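You operate a simulated robot arm through the tools that you are given. There is no shell and no other tool.

You run a simulated two-armed robot. Do the job below in one go: nothing can be reset, and whatever is moved stays where it is left.

## Task
Put the white can on the top of the conveyor belt away on the high shelf behind the trough. Put the clear beaker in the inside of the water trough. Put one of the rubber pieces from the top of the conveyor belt on top of the black coil there. Stack the 16 mm small box from the top of the wide trolley on top of the 12 mm small box. Put the 10 A fuse from the top of the wide trolley on the silver tool disc there and the 20 A fuse on top of the silver core there. Put the yellow tag marked "LOT 39" from the top of the dark table on the shelf under the oven bench and the yellow tag labelled "150 C" on the top of the wide trolley. The order is free. Set down upright: white can.

It is judged by the outcome, as a careful person would: the job done as asked, and still so three seconds after it is handed in. It fails if anything else is knocked over, pushed out of place, dropped, spilled or broken.

## Robot
Two 7-joint arms with fingered hands on one trunk, on a base that drives. Base frame: it is fixed to the floor where the robot stands at the start and does not move with it; the origin is under the middle of the robot, x ahead of it, y to its left, z up; the surface under the hand at the start is at about z = 920. Readings come in mm, degrees, newtons and seconds.
The left shoulder is at the start at [66, 173, 1203], the right one opposite. With the tool pointing down near the work surface each hand reaches from about 420 to 780 mm from the robot's upright axis, wherever it stands, measured 20 degrees to its own side. Places, roughly: black coil (7x6x5 cm) [400, 800, 900]; clear beaker (9x9x9 cm) [600, -200, 1000]; core [-1250, 500, 750]; fuse [-1250, 250, 750]; high shelf behind the trough (53x13 cm) [840, 2040, 1280]; inside of the water trough [500, 2000, 800]; rubber piece (5x3x3 cm) [500, 700, 900]; shelf under the oven bench [-3700, -1300, 400]; small box [-1250, 250, 750]; tool disc [-1250, 0, 750]; top of the wide trolley [-1300, 100, 700]; white can [500, 250, 1000]; yellow tag [-1750, -1250, 750]. Payload 3.5 kg a hand.
The TCP of each hand is the grasp point between the finger pads, 30 mm short of the fingertips. In the tool frame z runs along the fingers and y along their closing line. The gripper opens to 104 mm. The gripper's body begins 35 mm behind the TCP. The gripper is a hand of 3 fingers: y runs from the thumb to the fingers, the wrist lies at [-15, -104, -178] in the tool frame.
Orientation is that of the tool frame in the base frame, as [roll, pitch, yaw] about the fixed x, y, z axes, in that order (R = Rz(yaw) Ry(pitch) Rx(roll)). With the fingers straight down and the wrist toward the robot, the tool's x, y and z point along [0, 1, 0], [1, 0, 0] and [0, 0, -1] of the base frame.

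## Interface
- The arms move only by the tool send_rows. It takes "left_commands", "right_commands" or both (then of equal length, played together; a hand with none holds still); each is text: rows parted by semicolons, each of 6 numbers parted by spaces: the shift along the tool's x, y, z in units of 30 mm (1.0 is 30 mm), then the turn, a rotation vector about the tool's x, y, z in units of 4 degrees (1.0 is 4 degrees). In form: x y z wx wy wz; .... A call has 1 to 20 rows; each row shifts and turns the commanded pose from where the row before left it, along the tool's axes as they then stand. A call with a number of a shift or a turn outside -1 to 1 is refused whole. Rows are played at 5 a second. More than 50 mm and 8.6 degrees between two rows, and nothing of the call is played. Where a pose cannot be reached the arm comes as near as it can. A force on the tool above 40 N (or 10 N above the force at the start of the call, whichever is more), or a blocked arm, ends the call early, and 0.2 s more pass. In this call time passes only in rows, and 0.2 s behind the last. The reply holds the time, the measured pose of the TCP, the force on the tool along the base axes, the opening and the grip force, in the units named above and with some noise, with the torque about the TCP (base axes, N m) and any sound that the robot's microphone picked up.
- Cameras (640 x 400 px; columns grow to the right, rows downward): "scene" is now at [155.5, 22.7, 1381.2]; the picture's right is [0.26, -0.97, 0.00], its down [-0.52, -0.14, -0.84] and it looks along [0.81, 0.22, -0.54] (base axes); focal length 214 px, centre (320, 200). "left" rides on the left gripper at [-64, -94, -117] in its tool frame; the picture's right is [-0.72, -0.33, 0.61], its down [0.64, -0.65, 0.40] and it looks along [0.27, 0.68, 0.68] (tool axes); focal length 238 px, centre (320, 200). "right" rides on the right gripper at [64, -94, -117] in its tool frame; the picture's right is [-0.72, 0.33, -0.61], its down [-0.64, -0.65, 0.40] and it looks along [-0.27, 0.68, 0.68] (tool axes); focal length 238 px, centre (320, 200). There is no depth. A picture from a camera that has moved, and an enlarged one, comes with that camera's place and axes in the base frame and with its lens.
- snapshot(camera): a new picture of that camera. No time passes.
- lift_body(by): slides the trunk up (or, below 0, down) by that many mm; the arms and the scene camera ride with it, the base frame stays. It gives what a move gives, with no picture.
- drive_base(legs): drives the robot by 1 to 6 legs, each [ahead, left, turn to the left] in mm, mm and degrees, along the robot's own axes; the way and the turn of a leg run together, so that a leg with both is an arc; at most 1500 mm and 180 degrees a leg. The arms and the cameras ride along, it lands a little off, and it stops where it bumps. It gives what a move gives.
- curl_fingers(index, middle, thumb_bend, thumb_turn, hand): sets how far each is bent, from 0 (flat) to 1 (curled in); at 0.3 the hand is open as for a grip, at 0.7 the pads meet at the TCP. One left out holds its place. A second passes; each finger stops where it meets its share of the squeeze, and holds until it gets a number again. It is the only way to open and close the hand. It gives what a move gives, with no picture; readings hold the bend of each and the force on the fingers (four entries, about 0 where the hand has none), thumb and palm. thumb_turn goes from beside the hand (0) to across from the fingers (1), as for a grip.
- turn_head(pan, tilt): turns the head with the scene camera to pan (to the left, within 86 degrees either way) and tilt (down, from -29 to 69), counted from straight ahead of the robot. It gives what a move gives.
- enlarge(camera, box): a new picture of the part [left, top, right, bottom] of that camera's present view, enlarged. No time passes.
- hand_in(): hands the job in; it is judged then, once.

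Places have to be worked out from the pictures, the camera data and where the tool is seen. Open the grippers and draw the arms clear of the work before you hand the job in, unless the task says otherwise.

The tools are called after "Emit:" by a JSON object that holds its "op" and its "data". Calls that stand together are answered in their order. send_rows: Moves the arms, as the interface text tells. Its arguments: {"type":"object","properties":{"left_commands":{"type":"string"},"right_commands":{"type":"string"}},"required":[]} The other tools are called the same way: lift_body (by) slides the trunk up or down; curl_fingers (index, middle, thumb_bend, thumb_turn, hand) moves the fingers one by one; drive_base (legs) drives the base; turn_head (pan, tilt) turns the head that bears the scene camera; snapshot (camera) takes a picture; enlarge (camera, box) takes an enlarged picture of a part of a camera's view; hand_in () hands the job in.

At the start:

```text
t: 0.0
left_ee_pos: [341.1, 453.6, 1203.7]
left_tool_rot: [179.9, 0.0, 90.0]
left_wrist_force: [0.7, 0.4, -0.4]
left_torque: [-0.01, 0.03, 0.01]
left_grip_width: 103.5
left_gripper_force: 0.1
left_shape: jaw
left_bend: [0.3, 0.3, 0.3, 0.98]
left_finger forces: [0.0, 0.0, 0.0, 0.1, 0.1, 0.0]
right_ee_pos: [499.6, 22.8, 1183.7]
right_tool_rot: [180.0, 0.0, 90.2]
right_wrist_force: [-0.1, 0.3, 0.4]
right_torque: [0.02, 0.01, 0.05]
right_grip_width: 103.4
right_gripper_force: 0.2
right_shape: jaw
right_bend: [0.3, 0.3, 0.3, 0.98]
right_finger forces: [0.1, 0.0, 0.0, 0.1, 0.0, 0.1]
trunk travel left (down, up): [-300.0, 454.0]
robot x, y, heading: [1.0, -3.4, -0.2]
head pan, tilt: [15.0, 32.6]
```

scene: 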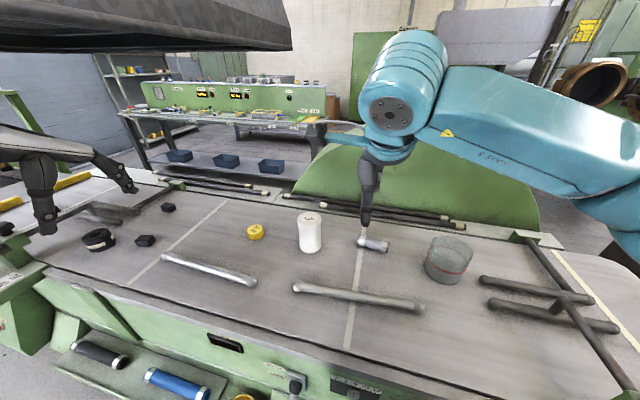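
right: 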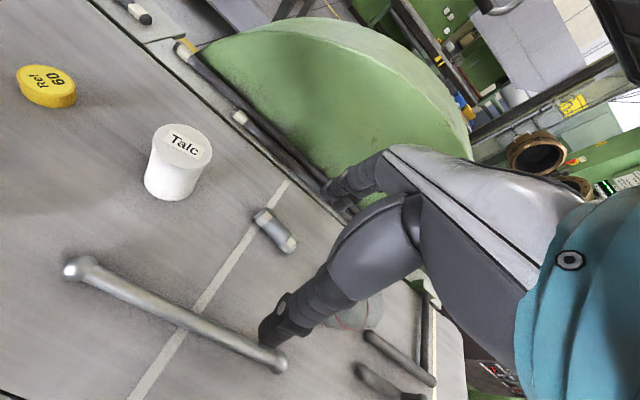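
left: 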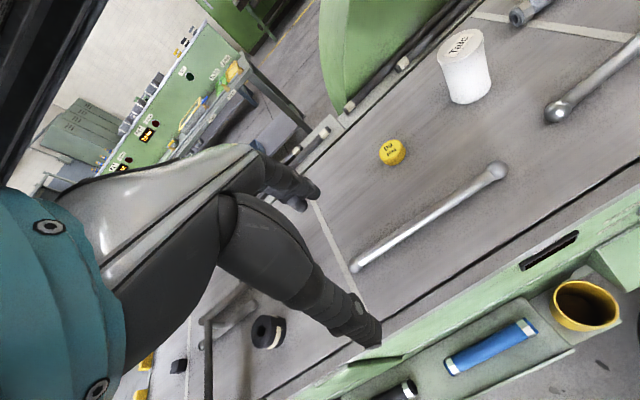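

I start by looking around more closely: the belt objects in the scene view, enlarged.

Emit:
{"op": "enlarge", "data": {"camera": "scene", "box": [0, 160, 320, 360]}}

Emit:
{"op": "enlarge", "data": {"camera": "scene", "box": [280, 180, 600, 380]}}

Emit:
{"op": "enlarge", "data": {"camera": "left", "box": [100, 200, 420, 400]}}

```text
2.00 times, centred on (160, 260) of scene
camera zoom: at [155.5, 22.7, 1381.2], right [0.26, -0.97, 0.0], down [-0.52, -0.14, -0.84], along [0.81, 0.22, -0.54], focal length 429 px, centre (640, 80)
```

zoom: 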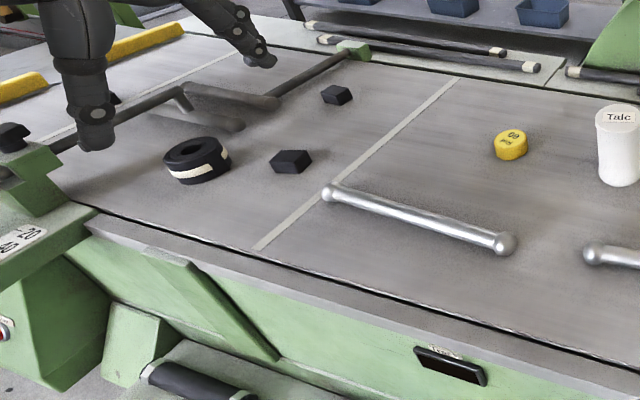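

```text
2.00 times, centred on (440, 280) of scene
camera zoom: at [155.5, 22.7, 1381.2], right [0.26, -0.97, 0.0], down [-0.52, -0.14, -0.84], along [0.81, 0.22, -0.54], focal length 429 px, centre (80, 40)
```

zoom: 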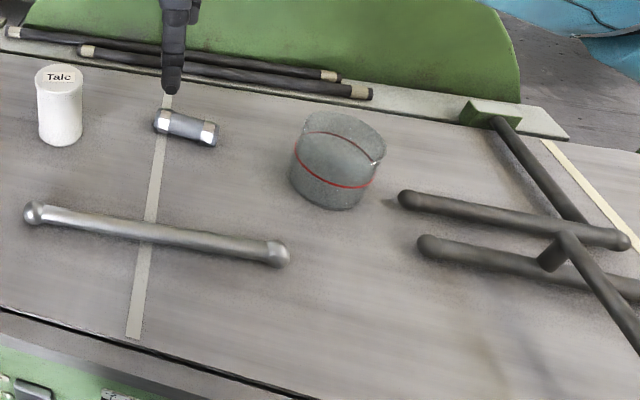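

```text
2.00 times, centred on (260, 300) of left
camera zoom: at [245.6, 390.4, 1321.2], right [-0.33, -0.72, -0.61], down [-0.65, 0.64, -0.4], along [0.68, 0.27, -0.68], focal length 477 px, centre (440, 0)
```

zoom: 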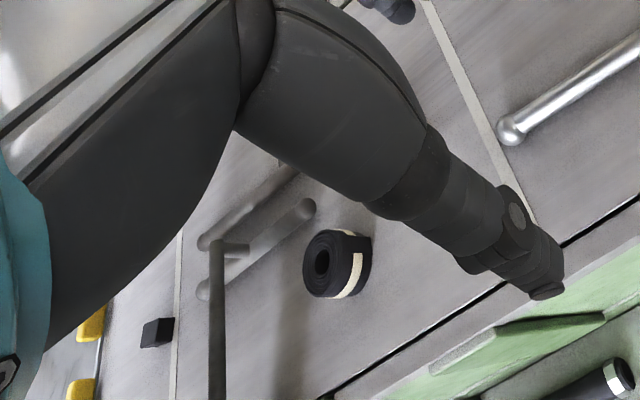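

The belt is clear: coil at about [436, 759], rubber pieces near [475, 650] and [632, 728], Talc can near [586, 171], beaker near [587, -201]. Next I turn the head left to see the trough and the high shelf.

Emit:
{"op": "turn_head", "data": {"pan": 70, "tilt": 20}}

Emit:
{"op": "snapshot", "data": {"camera": "scene"}}

Emit:
{"op": "turn_head", "data": {"pan": -80, "tilt": 25}}

Emit:
{"op": "snapshot", "data": {"camera": "scene"}}

```text
t: 1.2
left_ee_pos: [340.0, 453.8, 1203.6]
left_tool_rot: [-180.0, 0.0, 90.0]
left_wrist_force: [0.8, -0.1, 0.0]
left_torque: [0.0, -0.01, -0.01]
left_grip_width: 103.5
left_gripper_force: 0.0
left_shape: jaw
left_bend: [0.3, 0.3, 0.3, 0.98]
left_finger forces: [0.0, 0.0, 0.1, 0.0, 0.1, 0.1]
right_ee_pos: [500.1, 23.5, 1183.9]
right_tool_rot: [-180.0, 0.0, 89.9]
right_wrist_force: [0.3, 1.0, -0.3]
right_torque: [0.0, -0.01, 0.02]
right_grip_width: 103.5
right_gripper_force: 0.1
right_shape: jaw
right_bend: [0.3, 0.3, 0.3, 0.98]
right_finger forces: [0.1, 0.1, 0.0, 0.0, 0.1, 0.0]
trunk travel left (down, up): [-300.0, 454.0]
robot x, y, heading: [1.5, -0.4, -0.1]
head pan, tilt: [70.0, 20.0]
```

```text
taken
camera scene: at [101.2, 87.1, 1401.2], right [0.94, -0.34, 0.0], down [-0.12, -0.32, -0.94], along [0.32, 0.88, -0.34], focal length 214 px, centre (320, 200)
```

scene: 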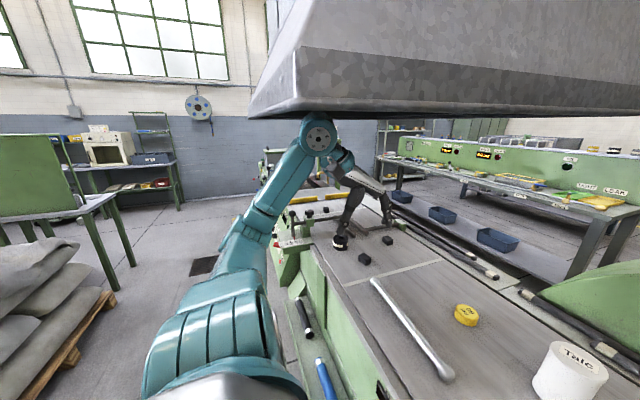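

```text
t: 3.6
left_ee_pos: [339.6, 453.0, 1203.5]
left_tool_rot: [180.0, -0.1, 90.0]
left_wrist_force: [0.4, -0.5, -0.9]
left_torque: [0.03, -0.01, -0.01]
left_grip_width: 103.6
left_gripper_force: 0.0
left_shape: jaw
left_bend: [0.3, 0.3, 0.3, 0.98]
left_finger forces: [0.0, 0.1, 0.0, 0.0, 0.1, 0.0]
right_ee_pos: [500.1, 22.9, 1182.9]
right_tool_rot: [-180.0, 0.0, 90.0]
right_wrist_force: [-1.1, 1.1, 0.3]
right_torque: [-0.02, 0.02, -0.01]
right_grip_width: 103.8
right_gripper_force: 0.1
right_shape: jaw
right_bend: [0.3, 0.3, 0.3, 0.98]
right_finger forces: [0.0, 0.0, 0.1, 0.0, 0.1, 0.0]
trunk travel left (down, up): [-300.0, 454.0]
robot x, y, heading: [3.0, -3.4, 0.0]
head pan, tilt: [-80.0, 25.0]
```

```text
taken
camera scene: at [85.3, -91.1, 1393.2], right [-0.98, -0.17, 0.0], down [-0.07, 0.42, -0.91], along [0.16, -0.89, -0.42], focal length 214 px, centre (320, 200)
```

scene: 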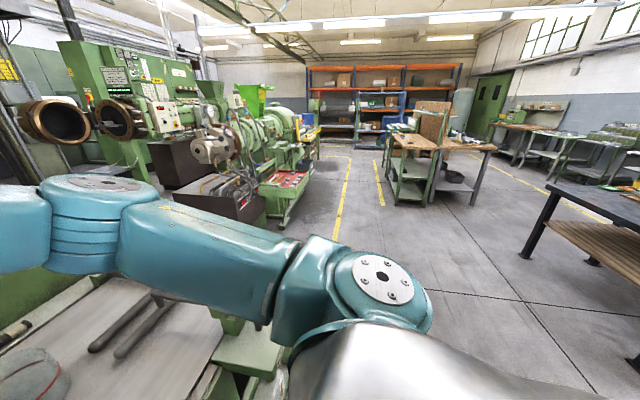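

There is a big hood hanging over the left part of the belt whose rim is just above camera height. I look up and left to judge its extent.

Emit:
{"op": "turn_head", "data": {"pan": 45, "tilt": -15}}

Emit:
{"op": "snapshot", "data": {"camera": "scene"}}

Emit:
{"op": "turn_head", "data": {"pan": 86, "tilt": 0}}

Emit:
{"op": "snapshot", "data": {"camera": "scene"}}

```text
t: 5.6
left_ee_pos: [340.1, 453.6, 1204.5]
left_tool_rot: [-180.0, 0.0, 89.9]
left_wrist_force: [0.2, -0.7, -0.1]
left_torque: [-0.02, -0.01, 0.02]
left_grip_width: 103.8
left_gripper_force: 0.1
left_shape: jaw
left_bend: [0.3, 0.3, 0.3, 0.98]
left_finger forces: [0.0, 0.1, 0.0, 0.2, 0.1, 0.0]
right_ee_pos: [501.0, 22.1, 1184.1]
right_tool_rot: [-180.0, 0.0, 90.0]
right_wrist_force: [0.3, -0.4, -0.6]
right_torque: [0.0, 0.01, -0.05]
right_grip_width: 103.7
right_gripper_force: 0.0
right_shape: jaw
right_bend: [0.3, 0.3, 0.3, 0.98]
right_finger forces: [0.1, 0.0, 0.0, 0.0, 0.1, 0.0]
trunk travel left (down, up): [-300.0, 454.0]
robot x, y, heading: [1.8, 4.5, 0.2]
head pan, tilt: [45.0, -15.0]
```

```text
taken
camera scene: at [126.2, 56.5, 1456.0], right [0.71, -0.71, 0.0], down [0.18, 0.18, -0.97], along [0.68, 0.68, 0.26], focal length 214 px, centre (320, 200)
```

scene: 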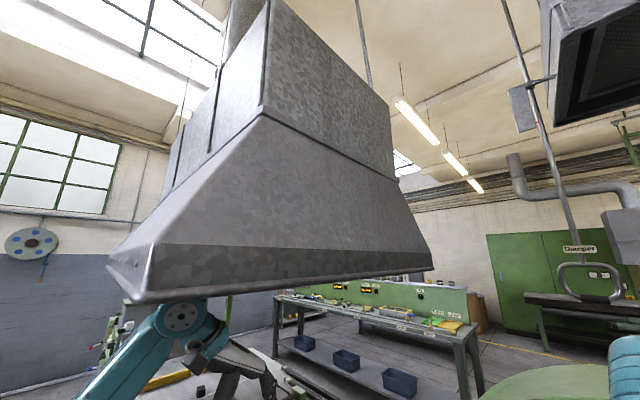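

```text
t: 6.7
left_ee_pos: [340.2, 454.4, 1202.3]
left_tool_rot: [180.0, 0.0, 89.9]
left_wrist_force: [0.6, 0.7, -0.2]
left_torque: [0.01, 0.01, -0.03]
left_grip_width: 103.5
left_gripper_force: 0.1
left_shape: jaw
left_bend: [0.3, 0.3, 0.3, 0.98]
left_finger forces: [0.0, 0.0, 0.0, 0.0, 0.1, 0.0]
right_ee_pos: [500.9, 21.8, 1182.7]
right_tool_rot: [-179.9, 0.0, 90.0]
right_wrist_force: [0.3, 0.3, 0.3]
right_torque: [0.01, 0.0, -0.01]
right_grip_width: 103.7
right_gripper_force: 0.1
right_shape: jaw
right_bend: [0.3, 0.3, 0.3, 0.98]
right_finger forces: [0.0, 0.1, 0.1, 0.0, 0.0, 0.1]
trunk travel left (down, up): [-300.0, 454.0]
robot x, y, heading: [-0.8, 1.7, -0.1]
head pan, tilt: [85.9, 0.0]
```

```text
taken
camera scene: at [75.7, 89.4, 1433.6], right [1.0, -0.07, 0.0], down [0.0, 0.0, -1.0], along [0.07, 1.0, 0.0], focal length 214 px, centre (320, 200)
```

scene: 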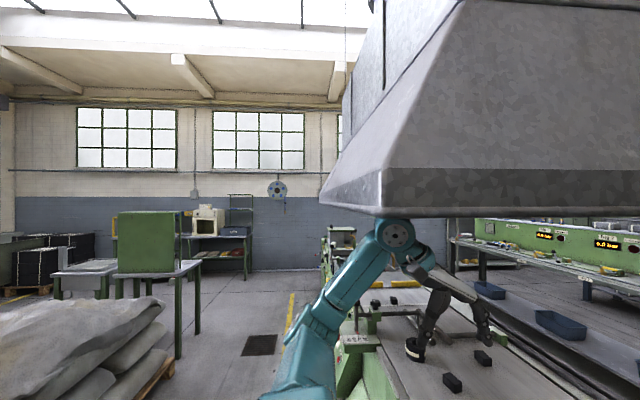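

The hood rim hangs at about z 1420 from x≈150, y≈300 to about 1100, so I'll back off first and work low under it. I drive back 180 mm and left 450 mm to reach coil and rubber with the left hand.

Emit:
{"op": "drive_base", "data": {"legs": [[-180, 0, 0], [0, 450, 0]]}}

Emit:
{"op": "turn_head", "data": {"pan": 25, "tilt": 40}}

Emit:
{"op": "snapshot", "data": {"camera": "scene"}}

Emit:
{"op": "snapshot", "data": {"camera": "left"}}

```text
t: 10.6
left_ee_pos: [159.5, 908.1, 1202.9]
left_tool_rot: [-180.0, 0.0, 89.9]
left_wrist_force: [-0.4, 0.5, 0.2]
left_torque: [-0.01, 0.01, 0.02]
left_grip_width: 103.6
left_gripper_force: 0.1
left_shape: jaw
left_bend: [0.3, 0.3, 0.3, 0.98]
left_finger forces: [0.0, 0.0, 0.1, 0.0, 0.0, 0.0]
right_ee_pos: [319.9, 477.1, 1183.1]
right_tool_rot: [-179.9, 0.0, 90.0]
right_wrist_force: [-0.6, 0.1, -0.3]
right_torque: [0.01, 0.0, 0.02]
right_grip_width: 103.6
right_gripper_force: 0.1
right_shape: jaw
right_bend: [0.3, 0.3, 0.3, 0.98]
right_finger forces: [0.0, 0.0, 0.1, 0.0, 0.1, 0.0]
trunk travel left (down, up): [-300.0, 454.0]
robot x, y, heading: [-182.1, 454.7, -0.1]
head pan, tilt: [85.9, 0.0]
```

```text
t: 11.9
left_ee_pos: [159.3, 907.6, 1203.5]
left_tool_rot: [-180.0, 0.0, 90.0]
left_wrist_force: [0.4, -0.3, -0.6]
left_torque: [-0.04, -0.01, -0.02]
left_grip_width: 103.3
left_gripper_force: 0.0
left_shape: jaw
left_bend: [0.3, 0.3, 0.3, 0.98]
left_finger forces: [0.0, 0.1, 0.0, 0.0, 0.0, 0.1]
right_ee_pos: [319.7, 476.2, 1183.5]
right_tool_rot: [180.0, 0.0, 90.0]
right_wrist_force: [-0.1, -0.7, -0.4]
right_torque: [0.01, -0.03, 0.0]
right_grip_width: 103.5
right_gripper_force: 0.0
right_shape: jaw
right_bend: [0.3, 0.3, 0.3, 0.98]
right_finger forces: [0.1, 0.0, 0.1, 0.1, 0.0, 0.0]
trunk travel left (down, up): [-300.0, 454.0]
robot x, y, heading: [-182.8, 453.5, -0.1]
head pan, tilt: [25.0, 40.0]
```

```text
taken
camera scene: at [-34.9, 489.2, 1369.9], right [0.42, -0.91, 0.0], down [-0.58, -0.27, -0.77], along [0.69, 0.33, -0.64], focal length 214 px, centre (320, 200)
```

scene: 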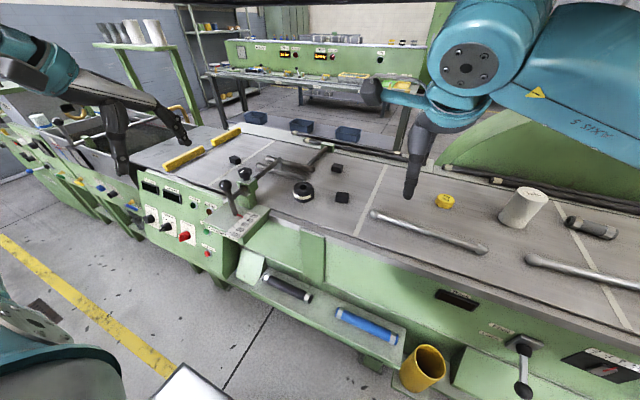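

```text
taken
camera left: at [64.1, 844.1, 1321.2], right [-0.33, -0.72, -0.61], down [-0.65, 0.64, -0.4], along [0.68, 0.27, -0.68], focal length 238 px, centre (320, 200)
```

left: 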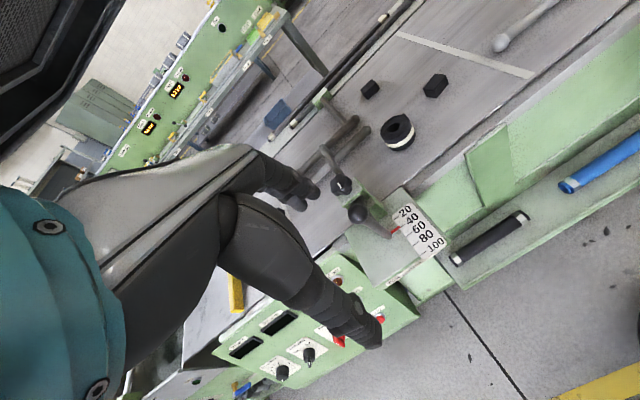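

Now the coil, rubber pieces and lever block are in view. I enlarge this region for exact places.

Emit:
{"op": "enlarge", "data": {"camera": "scene", "box": [200, 130, 360, 230]}}

Emit:
{"op": "enlarge", "data": {"camera": "left", "box": [320, 50, 480, 150]}}

Emit:
{"op": "enlarge", "data": {"camera": "scene", "box": [0, 0, 320, 200]}}

```text
4.00 times, centred on (280, 180) of scene
camera zoom: at [-34.9, 489.2, 1369.9], right [0.42, -0.91, 0.0], down [-0.58, -0.27, -0.77], along [0.69, 0.33, -0.64], focal length 858 px, centre (480, 280)
```

zoom: 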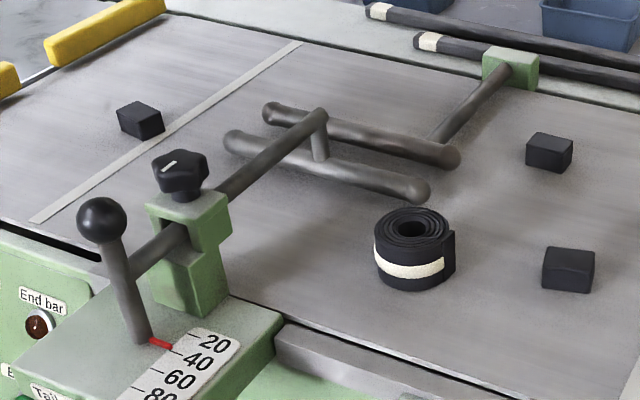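

```text
4.00 times, centred on (400, 100) of left
camera zoom: at [64.1, 844.1, 1321.2], right [-0.33, -0.72, -0.61], down [-0.65, 0.64, -0.4], along [0.68, 0.27, -0.68], focal length 953 px, centre (0, 600)
```

zoom: 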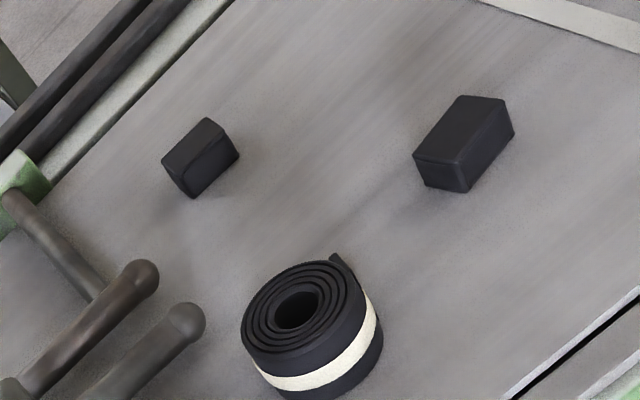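

```text
2.00 times, centred on (160, 100) of scene
camera zoom: at [-34.9, 489.2, 1369.9], right [0.42, -0.91, 0.0], down [-0.58, -0.27, -0.77], along [0.69, 0.33, -0.64], focal length 429 px, centre (640, 400)
```

zoom: 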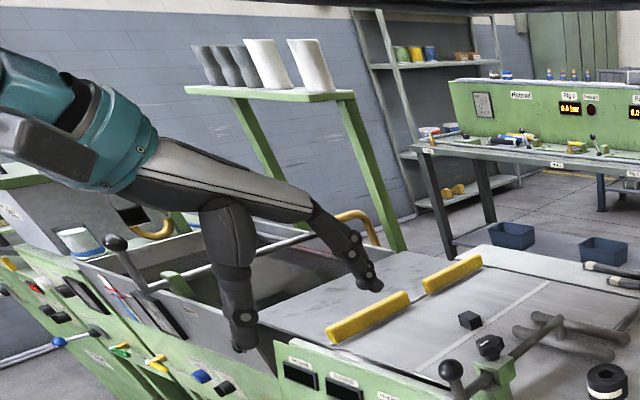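

Estimates: coil top centre ≈[432, 770, 970], near rubber piece ≈[470, 652], its long side turned about 15° from y. I move the left hand right and down clear of the hood, and shift the right hand aside.

Emit:
{"op": "send_rows", "data": {"left_commands": "-0.95 0 0.45 0 0 0; -0.95 0 0.45 0 0 0; -0.95 0 0.45 0 0 0; -0.95 0 0.45 0 0 0; -0.95 0 0.45 0 0 0; -0.95 0 0.45 0 0 0; -0.95 0 0.45 0 0 0; -0.95 0 0.45 0 0 0; -0.95 0 0.45 0 0 0", "right_commands": "-0.74 0 0 0 0 0; -0.74 0 0 0 0 0; -0.74 0 0 0 0 0; -0.74 0 0 0 0 0; -0.74 0 0 0 0 0; -0.74 0 0 0 0 0; -0.74 0 0 0 0 0; -0.74 0 0 0 0 0; -0.74 0 0 0 0 0"}}

Emit:
{"op": "send_rows", "data": {"left_commands": "0 0.94 0 0 0 0; 0 0.94 0 0 0 0; 0 0.94 0 0 0 0; 0 0.94 0 0 0 0; 0 0.94 0 0 0 0; 0 0.94 0 0 0 0; 0 0.94 0 0 0 0; 0 0.94 0 0 0 0; 0 0.94 0 0 0 0; 0 0.94 0 0 0 0; 0 0.94 0 0 0 0; 0 0 0 0 0 -0.94; 0 0 0 0 0 -0.94; 0 0 0 0 0 -0.94; 0 0 0 0 0 -0.94"}}

Emit:
{"op": "snapshot", "data": {"camera": "scene"}}

Emit:
{"op": "snapshot", "data": {"camera": "left"}}

```text
t: 13.9
left_ee_pos: [208.6, 662.3, 1107.1]
left_tool_rot: [-179.8, 0.0, 90.0]
left_wrist_force: [0.1, 0.0, 0.3]
left_torque: [0.0, -0.02, -0.03]
left_grip_width: 103.7
left_gripper_force: 0.0
left_shape: jaw
left_bend: [0.3, 0.3, 0.3, 0.98]
left_finger forces: [0.1, 0.0, 0.0, 0.0, 0.0, 0.0]
left hand out of reach, approached as far as the arm can: row 5, 6, 7, 8, 9
right_ee_pos: [321.7, 274.7, 1182.5]
right_tool_rot: [180.0, -0.1, 90.2]
right_wrist_force: [-0.6, -0.6, -0.3]
right_torque: [-0.02, -0.01, -0.02]
right_grip_width: 103.5
right_gripper_force: 0.1
right_shape: jaw
right_bend: [0.3, 0.3, 0.3, 0.98]
right_finger forces: [0.1, 0.0, 0.0, 0.0, 0.0, 0.0]
trunk travel left (down, up): [-300.0, 454.0]
robot x, y, heading: [-180.0, 452.4, -0.2]
head pan, tilt: [25.0, 40.0]
```

```text
t: 17.1
left_ee_pos: [476.2, 686.5, 1107.5]
left_tool_rot: [179.9, 0.1, 105.1]
left_wrist_force: [-0.5, -0.4, 0.6]
left_torque: [0.01, -0.01, 0.01]
left_grip_width: 103.7
left_gripper_force: 0.0
left_shape: jaw
left_bend: [0.3, 0.3, 0.3, 0.98]
left_finger forces: [0.0, 0.0, 0.0, 0.1, 0.0, 0.1]
left hand out of reach, approached as far as the arm can: row 10, 11, 12, 13, 14, 15
right_ee_pos: [321.5, 277.3, 1183.2]
right_tool_rot: [-180.0, -0.1, 90.0]
right_wrist_force: [0.1, -0.4, -0.4]
right_torque: [-0.02, 0.01, 0.02]
right_grip_width: 103.6
right_gripper_force: 0.2
right_shape: jaw
right_bend: [0.3, 0.3, 0.3, 0.98]
right_finger forces: [0.0, 0.0, 0.1, 0.0, 0.0, 0.0]
trunk travel left (down, up): [-300.0, 454.0]
robot x, y, heading: [-181.2, 452.4, 0.3]
head pan, tilt: [25.0, 40.0]
```

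```text
taken
camera scene: at [-35.0, 489.1, 1369.9], right [0.42, -0.91, 0.0], down [-0.58, -0.27, -0.77], along [0.69, 0.32, -0.64], focal length 214 px, centre (320, 200)
```

scene: 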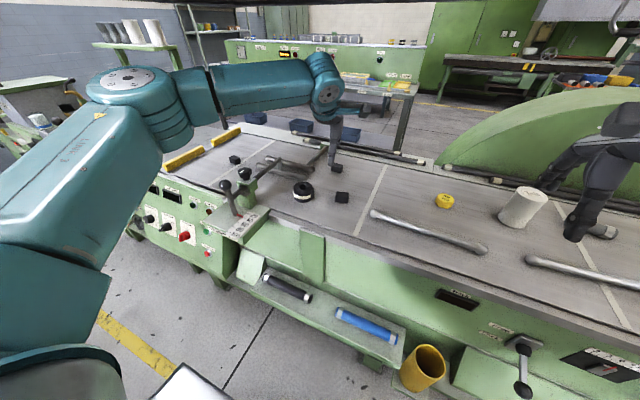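

```text
taken
camera left: at [399.8, 600.4, 1224.5], right [-0.13, -0.78, -0.61], down [-0.8, 0.45, -0.41], along [0.59, 0.44, -0.68], focal length 238 px, centre (320, 200)
```

left: 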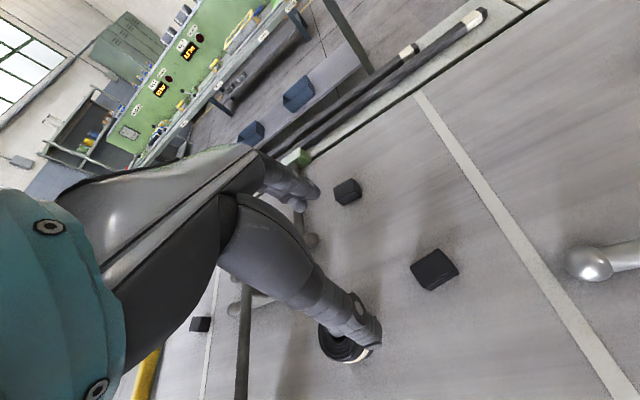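

The arm stalled slightly (measured [476, 687, 1107]); likely the raised-elbow posture. I try going down in small rows and moving a little right to see whether it tracks again.

Emit:
{"op": "send_rows", "data": {"left_commands": "0 0 0.8 0 0 0; 0 0 0.8 0 0 0; -0.5 0 0.3 0 0 0"}}

```text
t: 17.9
left_ee_pos: [467.8, 679.4, 1050.5]
left_tool_rot: [179.9, 0.1, 104.9]
left_wrist_force: [0.2, 0.3, 0.4]
left_torque: [-0.02, 0.0, 0.02]
left_grip_width: 103.6
left_gripper_force: 0.1
left_shape: jaw
left_bend: [0.3, 0.3, 0.3, 0.98]
left_finger forces: [0.0, 0.0, 0.0, 0.1, 0.0, 0.1]
left hand out of reach, approached as far as the arm can: row 3
right_ee_pos: [319.8, 277.8, 1182.8]
right_tool_rot: [-179.9, 0.0, 90.1]
right_wrist_force: [-0.8, 0.0, 0.1]
right_torque: [0.0, -0.02, -0.03]
right_grip_width: 103.8
right_gripper_force: 0.1
right_shape: jaw
right_bend: [0.3, 0.3, 0.3, 0.98]
right_finger forces: [0.0, 0.1, 0.0, 0.1, 0.0, 0.1]
trunk travel left (down, up): [-300.0, 454.0]
robot x, y, heading: [-181.3, 453.7, 0.1]
head pan, tilt: [25.0, 40.0]
```

The left arm won't come further inward here, so I shift the base: 50 mm ahead and 110 mm to the right, which puts rubber and coil in the favourable sector.

Emit:
{"op": "drive_base", "data": {"legs": [[50, -110, 0]]}}

Emit:
{"op": "snapshot", "data": {"camera": "left"}}

```text
t: 19.1
left_ee_pos: [517.6, 569.0, 1052.0]
left_tool_rot: [-179.9, 0.0, 105.0]
left_wrist_force: [0.2, -0.4, 0.8]
left_torque: [0.03, -0.02, 0.0]
left_grip_width: 103.6
left_gripper_force: 0.1
left_shape: jaw
left_bend: [0.3, 0.3, 0.3, 0.98]
left_finger forces: [0.0, 0.0, 0.0, 0.0, 0.1, 0.1]
right_ee_pos: [371.3, 165.0, 1183.1]
right_tool_rot: [-180.0, -0.1, 89.9]
right_wrist_force: [0.0, -0.3, -0.1]
right_torque: [0.03, 0.02, 0.03]
right_grip_width: 103.3
right_gripper_force: 0.0
right_shape: jaw
right_bend: [0.3, 0.3, 0.3, 0.98]
right_finger forces: [0.1, 0.0, 0.1, 0.0, 0.1, 0.0]
trunk travel left (down, up): [-300.0, 454.0]
robot x, y, heading: [-127.8, 343.3, 0.1]
head pan, tilt: [25.0, 40.0]
```

```text
taken
camera left: at [443.1, 483.3, 1169.5], right [-0.13, -0.78, -0.61], down [-0.8, 0.45, -0.4], along [0.59, 0.44, -0.68], focal length 238 px, centre (320, 200)
```

left: 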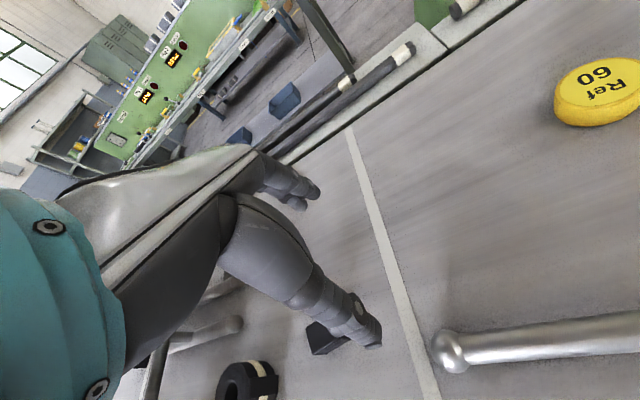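

Hand at [518, 569, 1052]. I move it above the rubber piece at [470, 652], staying at z≈1010, then look.

Emit:
{"op": "send_rows", "data": {"left_commands": "0.77 -0.2 0 0 0 0; 0.77 -0.2 0 0 0 0; 0.77 -0.2 0 0 0 0; 0.77 -0.2 0 0 0 0; 0 0 0.7 0 0 0; 0 0 0.7 0 0 0"}}

Emit:
{"op": "snapshot", "data": {"camera": "left"}}

Emit:
{"op": "enlarge", "data": {"camera": "scene", "box": [200, 130, 360, 230]}}

```text
t: 20.5
left_ee_pos: [470.9, 653.6, 1009.7]
left_tool_rot: [179.9, 0.1, 105.2]
left_wrist_force: [0.1, -0.1, 0.0]
left_torque: [-0.02, 0.03, 0.0]
left_grip_width: 103.8
left_gripper_force: 0.2
left_shape: jaw
left_bend: [0.3, 0.3, 0.3, 0.98]
left_finger forces: [0.1, 0.0, 0.0, 0.0, 0.0, 0.0]
right_ee_pos: [369.5, 167.4, 1183.2]
right_tool_rot: [-180.0, 0.0, 89.9]
right_wrist_force: [-0.2, -0.5, 0.6]
right_torque: [-0.01, 0.03, 0.03]
right_grip_width: 103.6
right_gripper_force: 0.2
right_shape: jaw
right_bend: [0.3, 0.3, 0.3, 0.98]
right_finger forces: [0.0, 0.1, 0.1, 0.0, 0.0, 0.1]
trunk travel left (down, up): [-300.0, 454.0]
robot x, y, heading: [-131.3, 341.7, -0.5]
head pan, tilt: [25.0, 40.0]
```

```text
taken
camera left: at [395.3, 567.4, 1127.4], right [-0.13, -0.78, -0.61], down [-0.8, 0.45, -0.41], along [0.59, 0.44, -0.68], focal length 238 px, centre (320, 200)
```

left: 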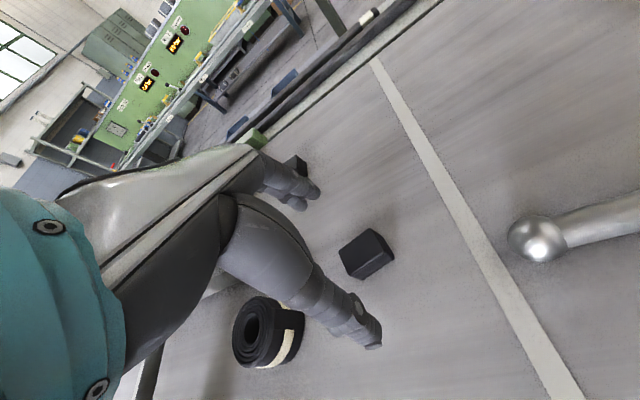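

```text
4.00 times, centred on (280, 180) of scene
camera zoom: at [15.2, 378.7, 1369.8], right [0.42, -0.91, 0.0], down [-0.58, -0.27, -0.77], along [0.69, 0.32, -0.64], focal length 858 px, centre (480, 280)
```

zoom: 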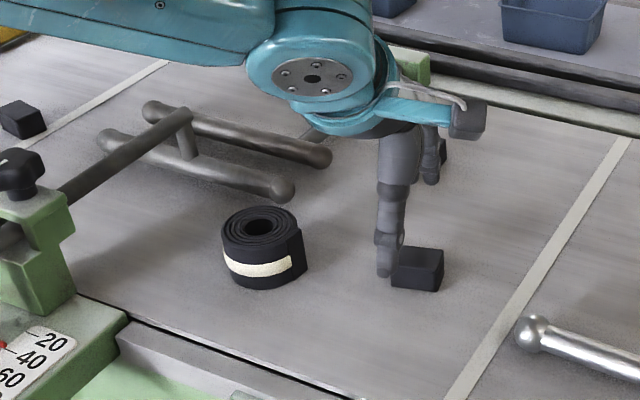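

The rubber piece sits nearly under the TCP. I enlarge the left camera to fix the offset before descending.

Emit:
{"op": "enlarge", "data": {"camera": "left", "box": [280, 180, 440, 280]}}

Emit:
{"op": "enlarge", "data": {"camera": "left", "box": [200, 130, 420, 380]}}

```text
4.00 times, centred on (360, 230) of left
camera zoom: at [395.3, 567.4, 1127.4], right [-0.13, -0.78, -0.61], down [-0.8, 0.45, -0.41], along [0.59, 0.44, -0.68], focal length 953 px, centre (160, 80)
```

zoom: 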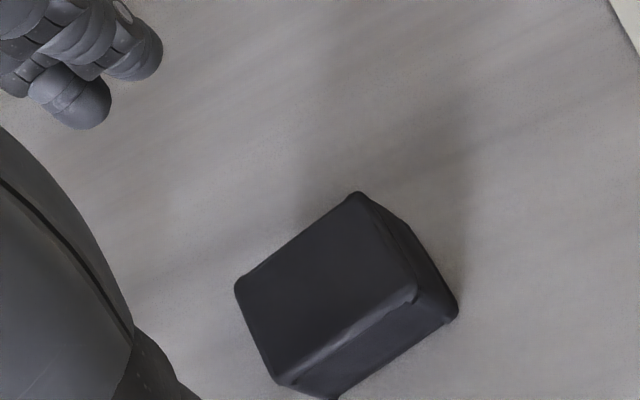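

```text
1.60 times, centred on (310, 255) of left
camera zoom: at [395.3, 567.4, 1127.4], right [-0.13, -0.78, -0.61], down [-0.8, 0.45, -0.41], along [0.59, 0.44, -0.68], focal length 381 px, centre (336, 112)
```

zoom: 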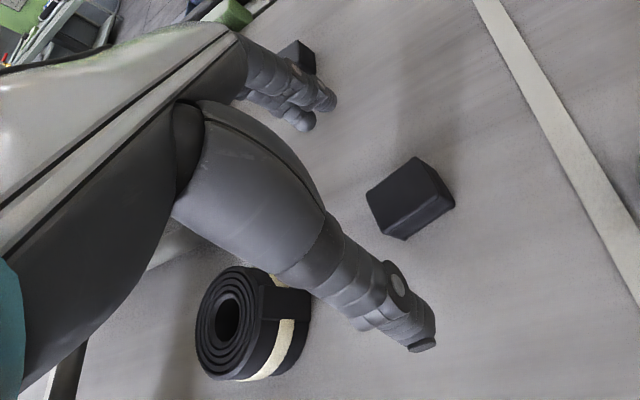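

Piece centre computed at ≈[477, 651.5], axis matches the hand's yaw. I correct by a few mm and descend to z≈958.

Emit:
{"op": "send_rows", "data": {"left_commands": "-0.12 0.18 0.3 0 0 0; 0 0 0.5 0 0 0; 0 0 0.5 0 0 0; 0 0 0.4 0 0 0"}}

Emit:
{"op": "snapshot", "data": {"camera": "left"}}

Emit:
{"op": "enlarge", "data": {"camera": "scene", "box": [240, 140, 360, 215]}}

```text
t: 21.5
left_ee_pos: [477.0, 650.7, 959.7]
left_tool_rot: [179.9, 0.1, 105.1]
left_wrist_force: [0.8, -0.5, -0.6]
left_torque: [0.0, -0.02, 0.01]
left_grip_width: 103.5
left_gripper_force: 0.1
left_shape: jaw
left_bend: [0.3, 0.3, 0.3, 0.98]
left_finger forces: [0.1, 0.0, 0.0, 0.1, 0.1, 0.1]
right_ee_pos: [370.7, 166.2, 1182.7]
right_tool_rot: [-179.9, 0.0, 90.1]
right_wrist_force: [0.2, -1.1, 0.2]
right_torque: [0.02, -0.02, 0.01]
right_grip_width: 103.5
right_gripper_force: 0.0
right_shape: jaw
right_bend: [0.3, 0.3, 0.3, 0.98]
right_finger forces: [0.0, 0.0, 0.0, 0.0, 0.1, 0.0]
trunk travel left (down, up): [-300.0, 454.0]
robot x, y, heading: [-130.6, 344.6, 0.1]
head pan, tilt: [25.0, 40.0]
```

```text
taken
camera left: at [402.3, 565.4, 1076.9], right [-0.13, -0.78, -0.61], down [-0.8, 0.45, -0.41], along [0.59, 0.44, -0.68], focal length 238 px, centre (320, 200)
```

left: 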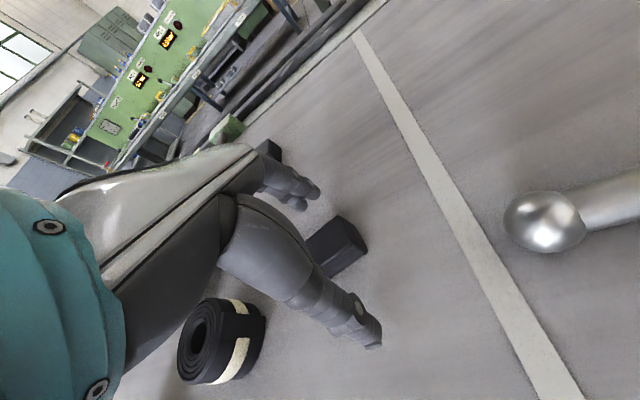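

```text
5.33 times, centred on (300, 178) of scene
camera zoom: at [15.3, 378.5, 1369.8], right [0.42, -0.91, 0.0], down [-0.58, -0.27, -0.77], along [0.69, 0.32, -0.64], focal length 1144 px, centre (427, 320)
```

zoom: 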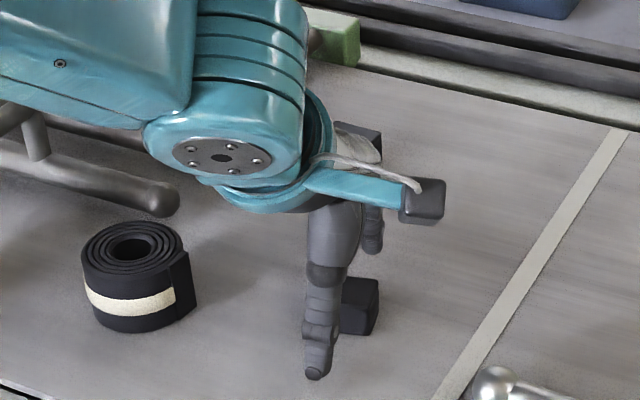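

The piece is between thumb and fingers with tips just above the belt. I close the left hand.

Emit:
{"op": "curl_fingers", "data": {"hand": "left", "index": 0.5, "middle": 0.5, "thumb_bend": 0.5}}

Emit:
{"op": "curl_fingers", "data": {"hand": "left", "index": 0.68, "middle": 0.68, "thumb_bend": 0.68}}

Emit:
{"op": "snapshot", "data": {"camera": "left"}}

Emit:
{"op": "enlarge", "data": {"camera": "scene", "box": [240, 140, 360, 215]}}

```text
t: 22.5
left_ee_pos: [477.3, 651.7, 959.2]
left_tool_rot: [179.8, 0.1, 104.9]
left_wrist_force: [0.7, 0.9, 0.2]
left_torque: [0.0, 0.0, 0.0]
left_grip_width: 52.8
left_gripper_force: 0.1
left_shape: fingers
left_bend: [0.5, 0.5, 0.5, 0.98]
left_finger forces: [0.0, 0.0, 0.0, 0.1, 0.1, 0.0]
right_ee_pos: [371.2, 166.6, 1183.8]
right_tool_rot: [-180.0, 0.0, 89.9]
right_wrist_force: [-0.8, 0.1, 0.6]
right_torque: [-0.02, -0.01, 0.01]
right_grip_width: 103.4
right_gripper_force: 0.1
right_shape: jaw
right_bend: [0.3, 0.3, 0.3, 0.98]
right_finger forces: [0.1, 0.0, 0.1, 0.0, 0.0, 0.1]
trunk travel left (down, up): [-300.0, 454.0]
robot x, y, heading: [-130.7, 342.8, 0.0]
head pan, tilt: [25.0, 40.0]
```

```text
t: 23.5
left_ee_pos: [477.2, 651.6, 960.4]
left_tool_rot: [180.0, 0.1, 105.0]
left_wrist_force: [-0.2, -0.1, 0.0]
left_torque: [0.01, 0.0, -0.01]
left_grip_width: 25.6
left_gripper_force: 8.4
left_shape: fingers
left_bend: [0.62, 0.64, 0.6, 0.96]
left_finger forces: [4.8, 3.9, 0.1, 0.0, 8.6, 0.0]
right_ee_pos: [370.4, 166.5, 1183.6]
right_tool_rot: [180.0, 0.0, 90.0]
right_wrist_force: [-0.2, -0.6, -0.1]
right_torque: [-0.04, 0.01, -0.02]
right_grip_width: 103.6
right_gripper_force: 0.1
right_shape: jaw
right_bend: [0.3, 0.3, 0.3, 0.98]
right_finger forces: [0.1, 0.0, 0.0, 0.0, 0.1, 0.1]
trunk travel left (down, up): [-300.0, 454.0]
robot x, y, heading: [-129.6, 343.4, 0.3]
head pan, tilt: [25.0, 40.0]
```

```text
taken
camera left: at [402.2, 565.5, 1077.0], right [-0.13, -0.78, -0.61], down [-0.8, 0.45, -0.41], along [0.59, 0.44, -0.68], focal length 238 px, centre (320, 200)
```

left: 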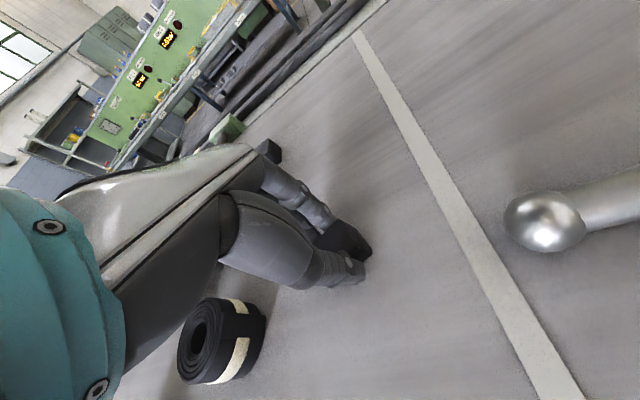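

```text
5.33 times, centred on (300, 178) of scene
camera zoom: at [15.2, 378.5, 1369.8], right [0.42, -0.91, 0.0], down [-0.58, -0.27, -0.77], along [0.69, 0.32, -0.64], focal length 1144 px, centre (427, 320)
```

zoom: 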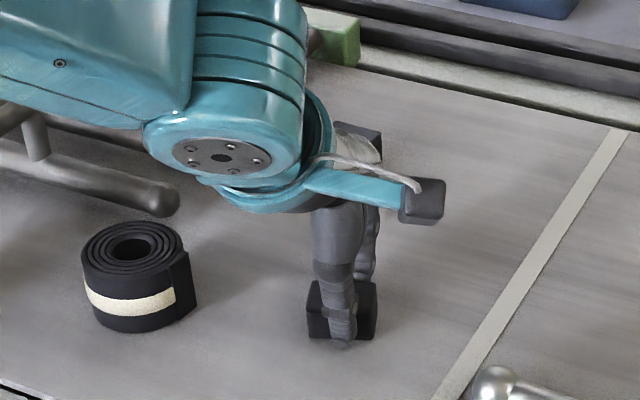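

Gripped (width 25.6 mm, ~8.5 N). I lift 90 mm and carry it above the coil at about [433, 767].

Emit:
{"op": "send_rows", "data": {"left_commands": "0 0 -0.5 0 0 0; 0 0 -0.8 0 0 0; 0 0 -0.9 0 0 0; 0 0 -0.8 0 0 0; 0.8 -0.08 0 0 0 0; 0.8 -0.08 0 0 0 0; 0.8 -0.08 0 0 0 0; 0.8 -0.08 0 0 0 0; 0.8 -0.1 0 0 0 0"}}

Emit:
{"op": "snapshot", "data": {"camera": "left"}}

Emit:
{"op": "enlarge", "data": {"camera": "scene", "box": [200, 120, 360, 220]}}

```text
t: 25.5
left_ee_pos: [433.7, 764.5, 1048.8]
left_tool_rot: [-180.0, 0.0, 105.0]
left_wrist_force: [0.3, 0.8, -1.5]
left_torque: [-0.01, 0.04, -0.01]
left_grip_width: 25.7
left_gripper_force: 8.4
left_shape: fingers
left_bend: [0.62, 0.64, 0.6, 0.96]
left_finger forces: [4.6, 3.6, 0.0, 0.1, 8.4, 0.0]
right_ee_pos: [371.3, 166.8, 1183.7]
right_tool_rot: [179.9, 0.0, 90.0]
right_wrist_force: [-0.1, 0.6, 0.7]
right_torque: [0.0, 0.0, 0.02]
right_grip_width: 103.7
right_gripper_force: 0.0
right_shape: jaw
right_bend: [0.3, 0.3, 0.3, 0.98]
right_finger forces: [0.1, 0.0, 0.0, 0.1, 0.1, 0.1]
trunk travel left (down, up): [-300.0, 454.0]
robot x, y, heading: [-130.5, 343.7, 0.0]
head pan, tilt: [25.0, 40.0]
```

```text
taken
camera left: at [358.0, 678.4, 1166.1], right [-0.13, -0.78, -0.61], down [-0.8, 0.45, -0.41], along [0.59, 0.44, -0.68], focal length 238 px, centre (320, 200)
```

left: 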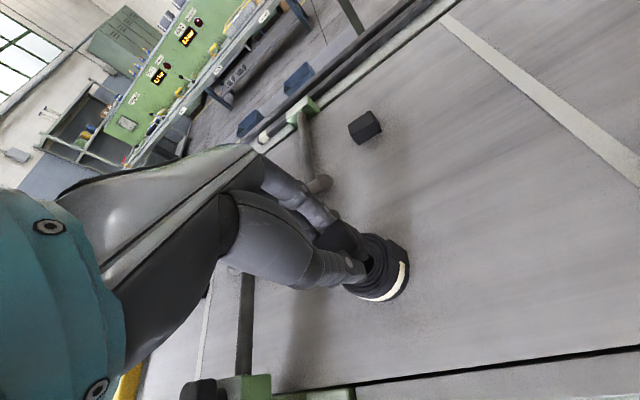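

```text
4.00 times, centred on (280, 170) of scene
camera zoom: at [14.9, 379.0, 1369.9], right [0.42, -0.91, 0.0], down [-0.58, -0.27, -0.77], along [0.69, 0.32, -0.64], focal length 858 px, centre (480, 320)
```

zoom: 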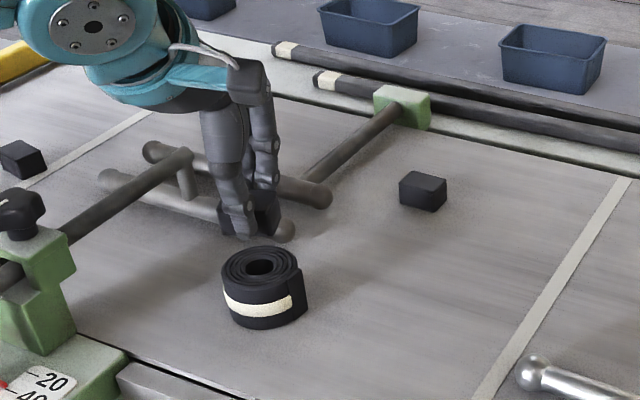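

The piece is held above the coil; I enlarge the left view to check how well they line up.

Emit:
{"op": "enlarge", "data": {"camera": "left", "box": [300, 210, 428, 310]}}

```text
4.00 times, centred on (364, 260) of left
camera zoom: at [358.0, 678.4, 1166.1], right [-0.13, -0.78, -0.61], down [-0.8, 0.45, -0.41], along [0.59, 0.44, -0.68], focal length 953 px, centre (144, -40)
```

zoom: 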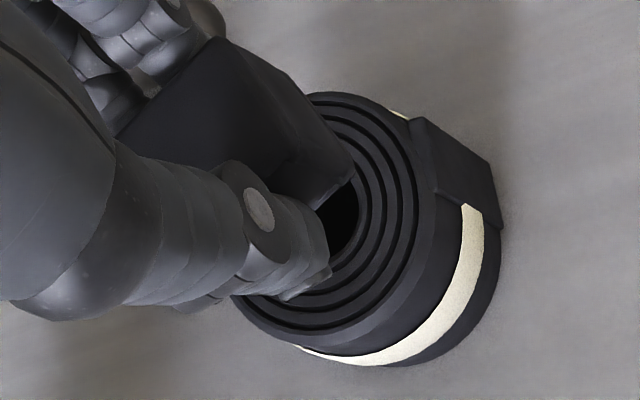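

Coil centre works out at [434, 768.5]; I nudge 4 mm and lower to about 4–6 mm above contact.

Emit:
{"op": "send_rows", "data": {"left_commands": "0.13 0.03 0.3 0 0 0; 0 0 0.4 0 0 0; 0 0 0.3 0 0 0; 0 0 0.1 0 0 0"}}

Emit:
{"op": "enlarge", "data": {"camera": "scene", "box": [230, 150, 310, 200]}}

Emit:
{"op": "enlarge", "data": {"camera": "left", "box": [300, 210, 428, 310]}}

```text
t: 26.5
left_ee_pos: [433.8, 766.3, 1016.0]
left_tool_rot: [179.9, 0.1, 105.0]
left_wrist_force: [0.0, 0.6, -1.2]
left_torque: [0.01, 0.02, -0.01]
left_grip_width: 25.4
left_gripper_force: 8.4
left_shape: fingers
left_bend: [0.62, 0.64, 0.6, 0.96]
left_finger forces: [4.7, 3.7, 0.0, 0.0, 8.4, 0.0]
right_ee_pos: [370.4, 166.3, 1183.9]
right_tool_rot: [-180.0, 0.0, 89.9]
right_wrist_force: [-0.7, -0.3, -0.4]
right_torque: [0.02, 0.0, -0.03]
right_grip_width: 103.7
right_gripper_force: 0.1
right_shape: jaw
right_bend: [0.3, 0.3, 0.3, 0.98]
right_finger forces: [0.0, 0.0, 0.0, 0.1, 0.0, 0.0]
trunk travel left (down, up): [-300.0, 454.0]
robot x, y, heading: [-132.4, 344.4, 0.1]
head pan, tilt: [25.0, 40.0]
```

```text
8.00 times, centred on (270, 175) of scene
camera zoom: at [15.2, 378.4, 1369.8], right [0.42, -0.91, 0.0], down [-0.58, -0.27, -0.77], along [0.69, 0.32, -0.64], focal length 1716 px, centre (720, 400)
```

zoom: 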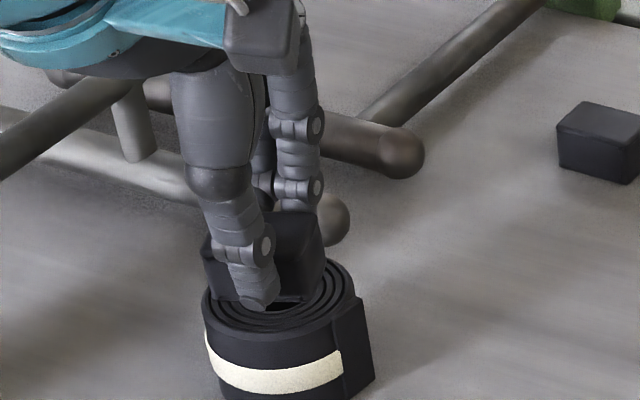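

```text
4.00 times, centred on (364, 260) of left
camera zoom: at [358.1, 681.8, 1133.4], right [-0.13, -0.78, -0.61], down [-0.8, 0.45, -0.41], along [0.59, 0.44, -0.68], focal length 953 px, centre (144, -40)
```

zoom: 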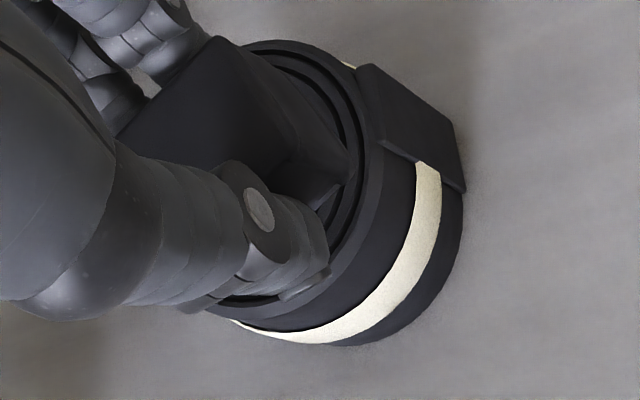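

The piece looks centred over the coil. I lower in ~2 mm rows until contact shows.

Emit:
{"op": "send_rows", "data": {"left_commands": "0 0 0.07 0 0 0; 0 0 0.07 0 0 0; 0 0 0.07 0 0 0"}}

```text
t: 27.3
left_ee_pos: [433.7, 768.1, 1009.5]
left_tool_rot: [179.9, 0.1, 104.9]
left_wrist_force: [-0.3, 0.1, -0.6]
left_torque: [0.03, 0.05, 0.02]
left_grip_width: 25.5
left_gripper_force: 8.1
left_shape: fingers
left_bend: [0.62, 0.64, 0.6, 0.96]
left_finger forces: [4.7, 3.7, 0.0, 0.0, 8.4, 0.1]
right_ee_pos: [370.9, 166.5, 1184.5]
right_tool_rot: [180.0, 0.0, 90.0]
right_wrist_force: [1.0, -0.1, 0.3]
right_torque: [0.03, 0.02, 0.03]
right_grip_width: 103.6
right_gripper_force: 0.1
right_shape: jaw
right_bend: [0.3, 0.3, 0.3, 0.98]
right_finger forces: [0.1, 0.1, 0.0, 0.1, 0.0, 0.1]
trunk travel left (down, up): [-300.0, 454.0]
robot x, y, heading: [-130.5, 341.5, 0.0]
head pan, tilt: [25.0, 40.0]
```

Emit:
{"op": "send_rows", "data": {"left_commands": "0 0 0.06 0 0 0; 0 0 0.06 0 0 0; 0 0 0.06 0 0 0"}}

Emit:
{"op": "enlarge", "data": {"camera": "scene", "box": [230, 150, 310, 200]}}

```text
t: 28.1
left_ee_pos: [433.0, 767.5, 1003.5]
left_tool_rot: [179.8, 0.1, 105.1]
left_wrist_force: [0.5, -0.4, -0.3]
left_torque: [0.02, 0.02, -0.01]
left_grip_width: 25.3
left_gripper_force: 8.0
left_shape: fingers
left_bend: [0.62, 0.64, 0.6, 0.96]
left_finger forces: [4.7, 3.7, 0.1, 0.1, 8.4, 0.1]
right_ee_pos: [369.6, 166.9, 1182.9]
right_tool_rot: [-180.0, 0.0, 90.1]
right_wrist_force: [-0.7, -0.2, 0.4]
right_torque: [0.01, -0.02, 0.0]
right_grip_width: 103.3
right_gripper_force: 0.0
right_shape: jaw
right_bend: [0.3, 0.3, 0.3, 0.98]
right_finger forces: [0.0, 0.0, 0.1, 0.1, 0.0, 0.0]
trunk travel left (down, up): [-300.0, 454.0]
robot x, y, heading: [-131.9, 344.0, 0.1]
head pan, tilt: [25.0, 40.0]
```

```text
8.00 times, centred on (270, 175) of scene
camera zoom: at [15.2, 378.5, 1369.8], right [0.42, -0.91, 0.0], down [-0.58, -0.27, -0.77], along [0.69, 0.32, -0.64], focal length 1716 px, centre (720, 400)
```

zoom: 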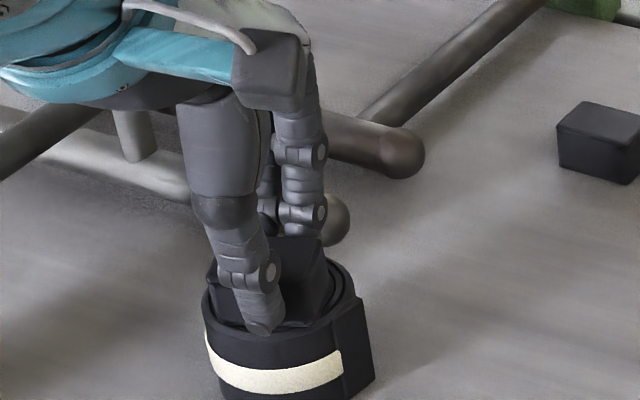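

Still no clear contact force; I lower a few more mm in tiny rows.

Emit:
{"op": "send_rows", "data": {"left_commands": "0 0 0.05 0 0 0; 0 0 0.05 0 0 0"}}

Emit:
{"op": "enlarge", "data": {"camera": "left", "box": [250, 180, 410, 280]}}

```text
t: 28.7
left_ee_pos: [434.2, 767.9, 1002.3]
left_tool_rot: [179.8, 0.1, 105.1]
left_wrist_force: [0.5, -0.1, 4.6]
left_torque: [-0.05, 0.02, -0.02]
left_grip_width: 25.2
left_gripper_force: 9.0
left_shape: fingers
left_bend: [0.62, 0.64, 0.6, 0.96]
left_finger forces: [5.2, 4.2, 0.0, 0.0, 8.9, 0.1]
right_ee_pos: [370.3, 167.0, 1182.9]
right_tool_rot: [179.9, -0.1, 90.0]
right_wrist_force: [-0.5, 0.0, 0.0]
right_torque: [0.03, -0.01, -0.01]
right_grip_width: 103.6
right_gripper_force: 0.1
right_shape: jaw
right_bend: [0.3, 0.3, 0.3, 0.98]
right_finger forces: [0.0, 0.1, 0.1, 0.0, 0.0, 0.0]
trunk travel left (down, up): [-300.0, 454.0]
robot x, y, heading: [-133.2, 341.0, -0.2]
head pan, tilt: [25.0, 40.0]
```

```text
4.00 times, centred on (330, 230) of left
camera zoom: at [358.1, 681.9, 1119.5], right [-0.13, -0.78, -0.61], down [-0.79, 0.45, -0.41], along [0.59, 0.44, -0.68], focal length 953 px, centre (280, 80)
```

zoom: 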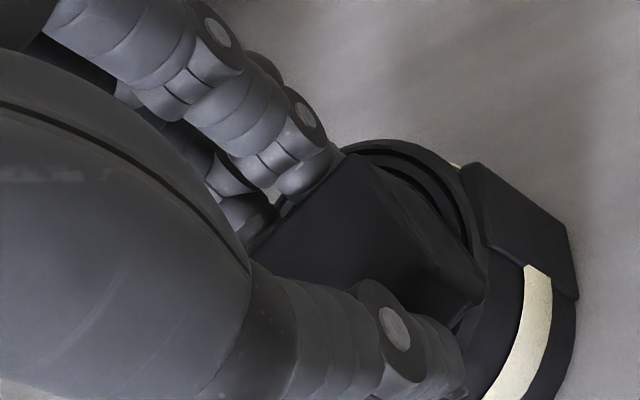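

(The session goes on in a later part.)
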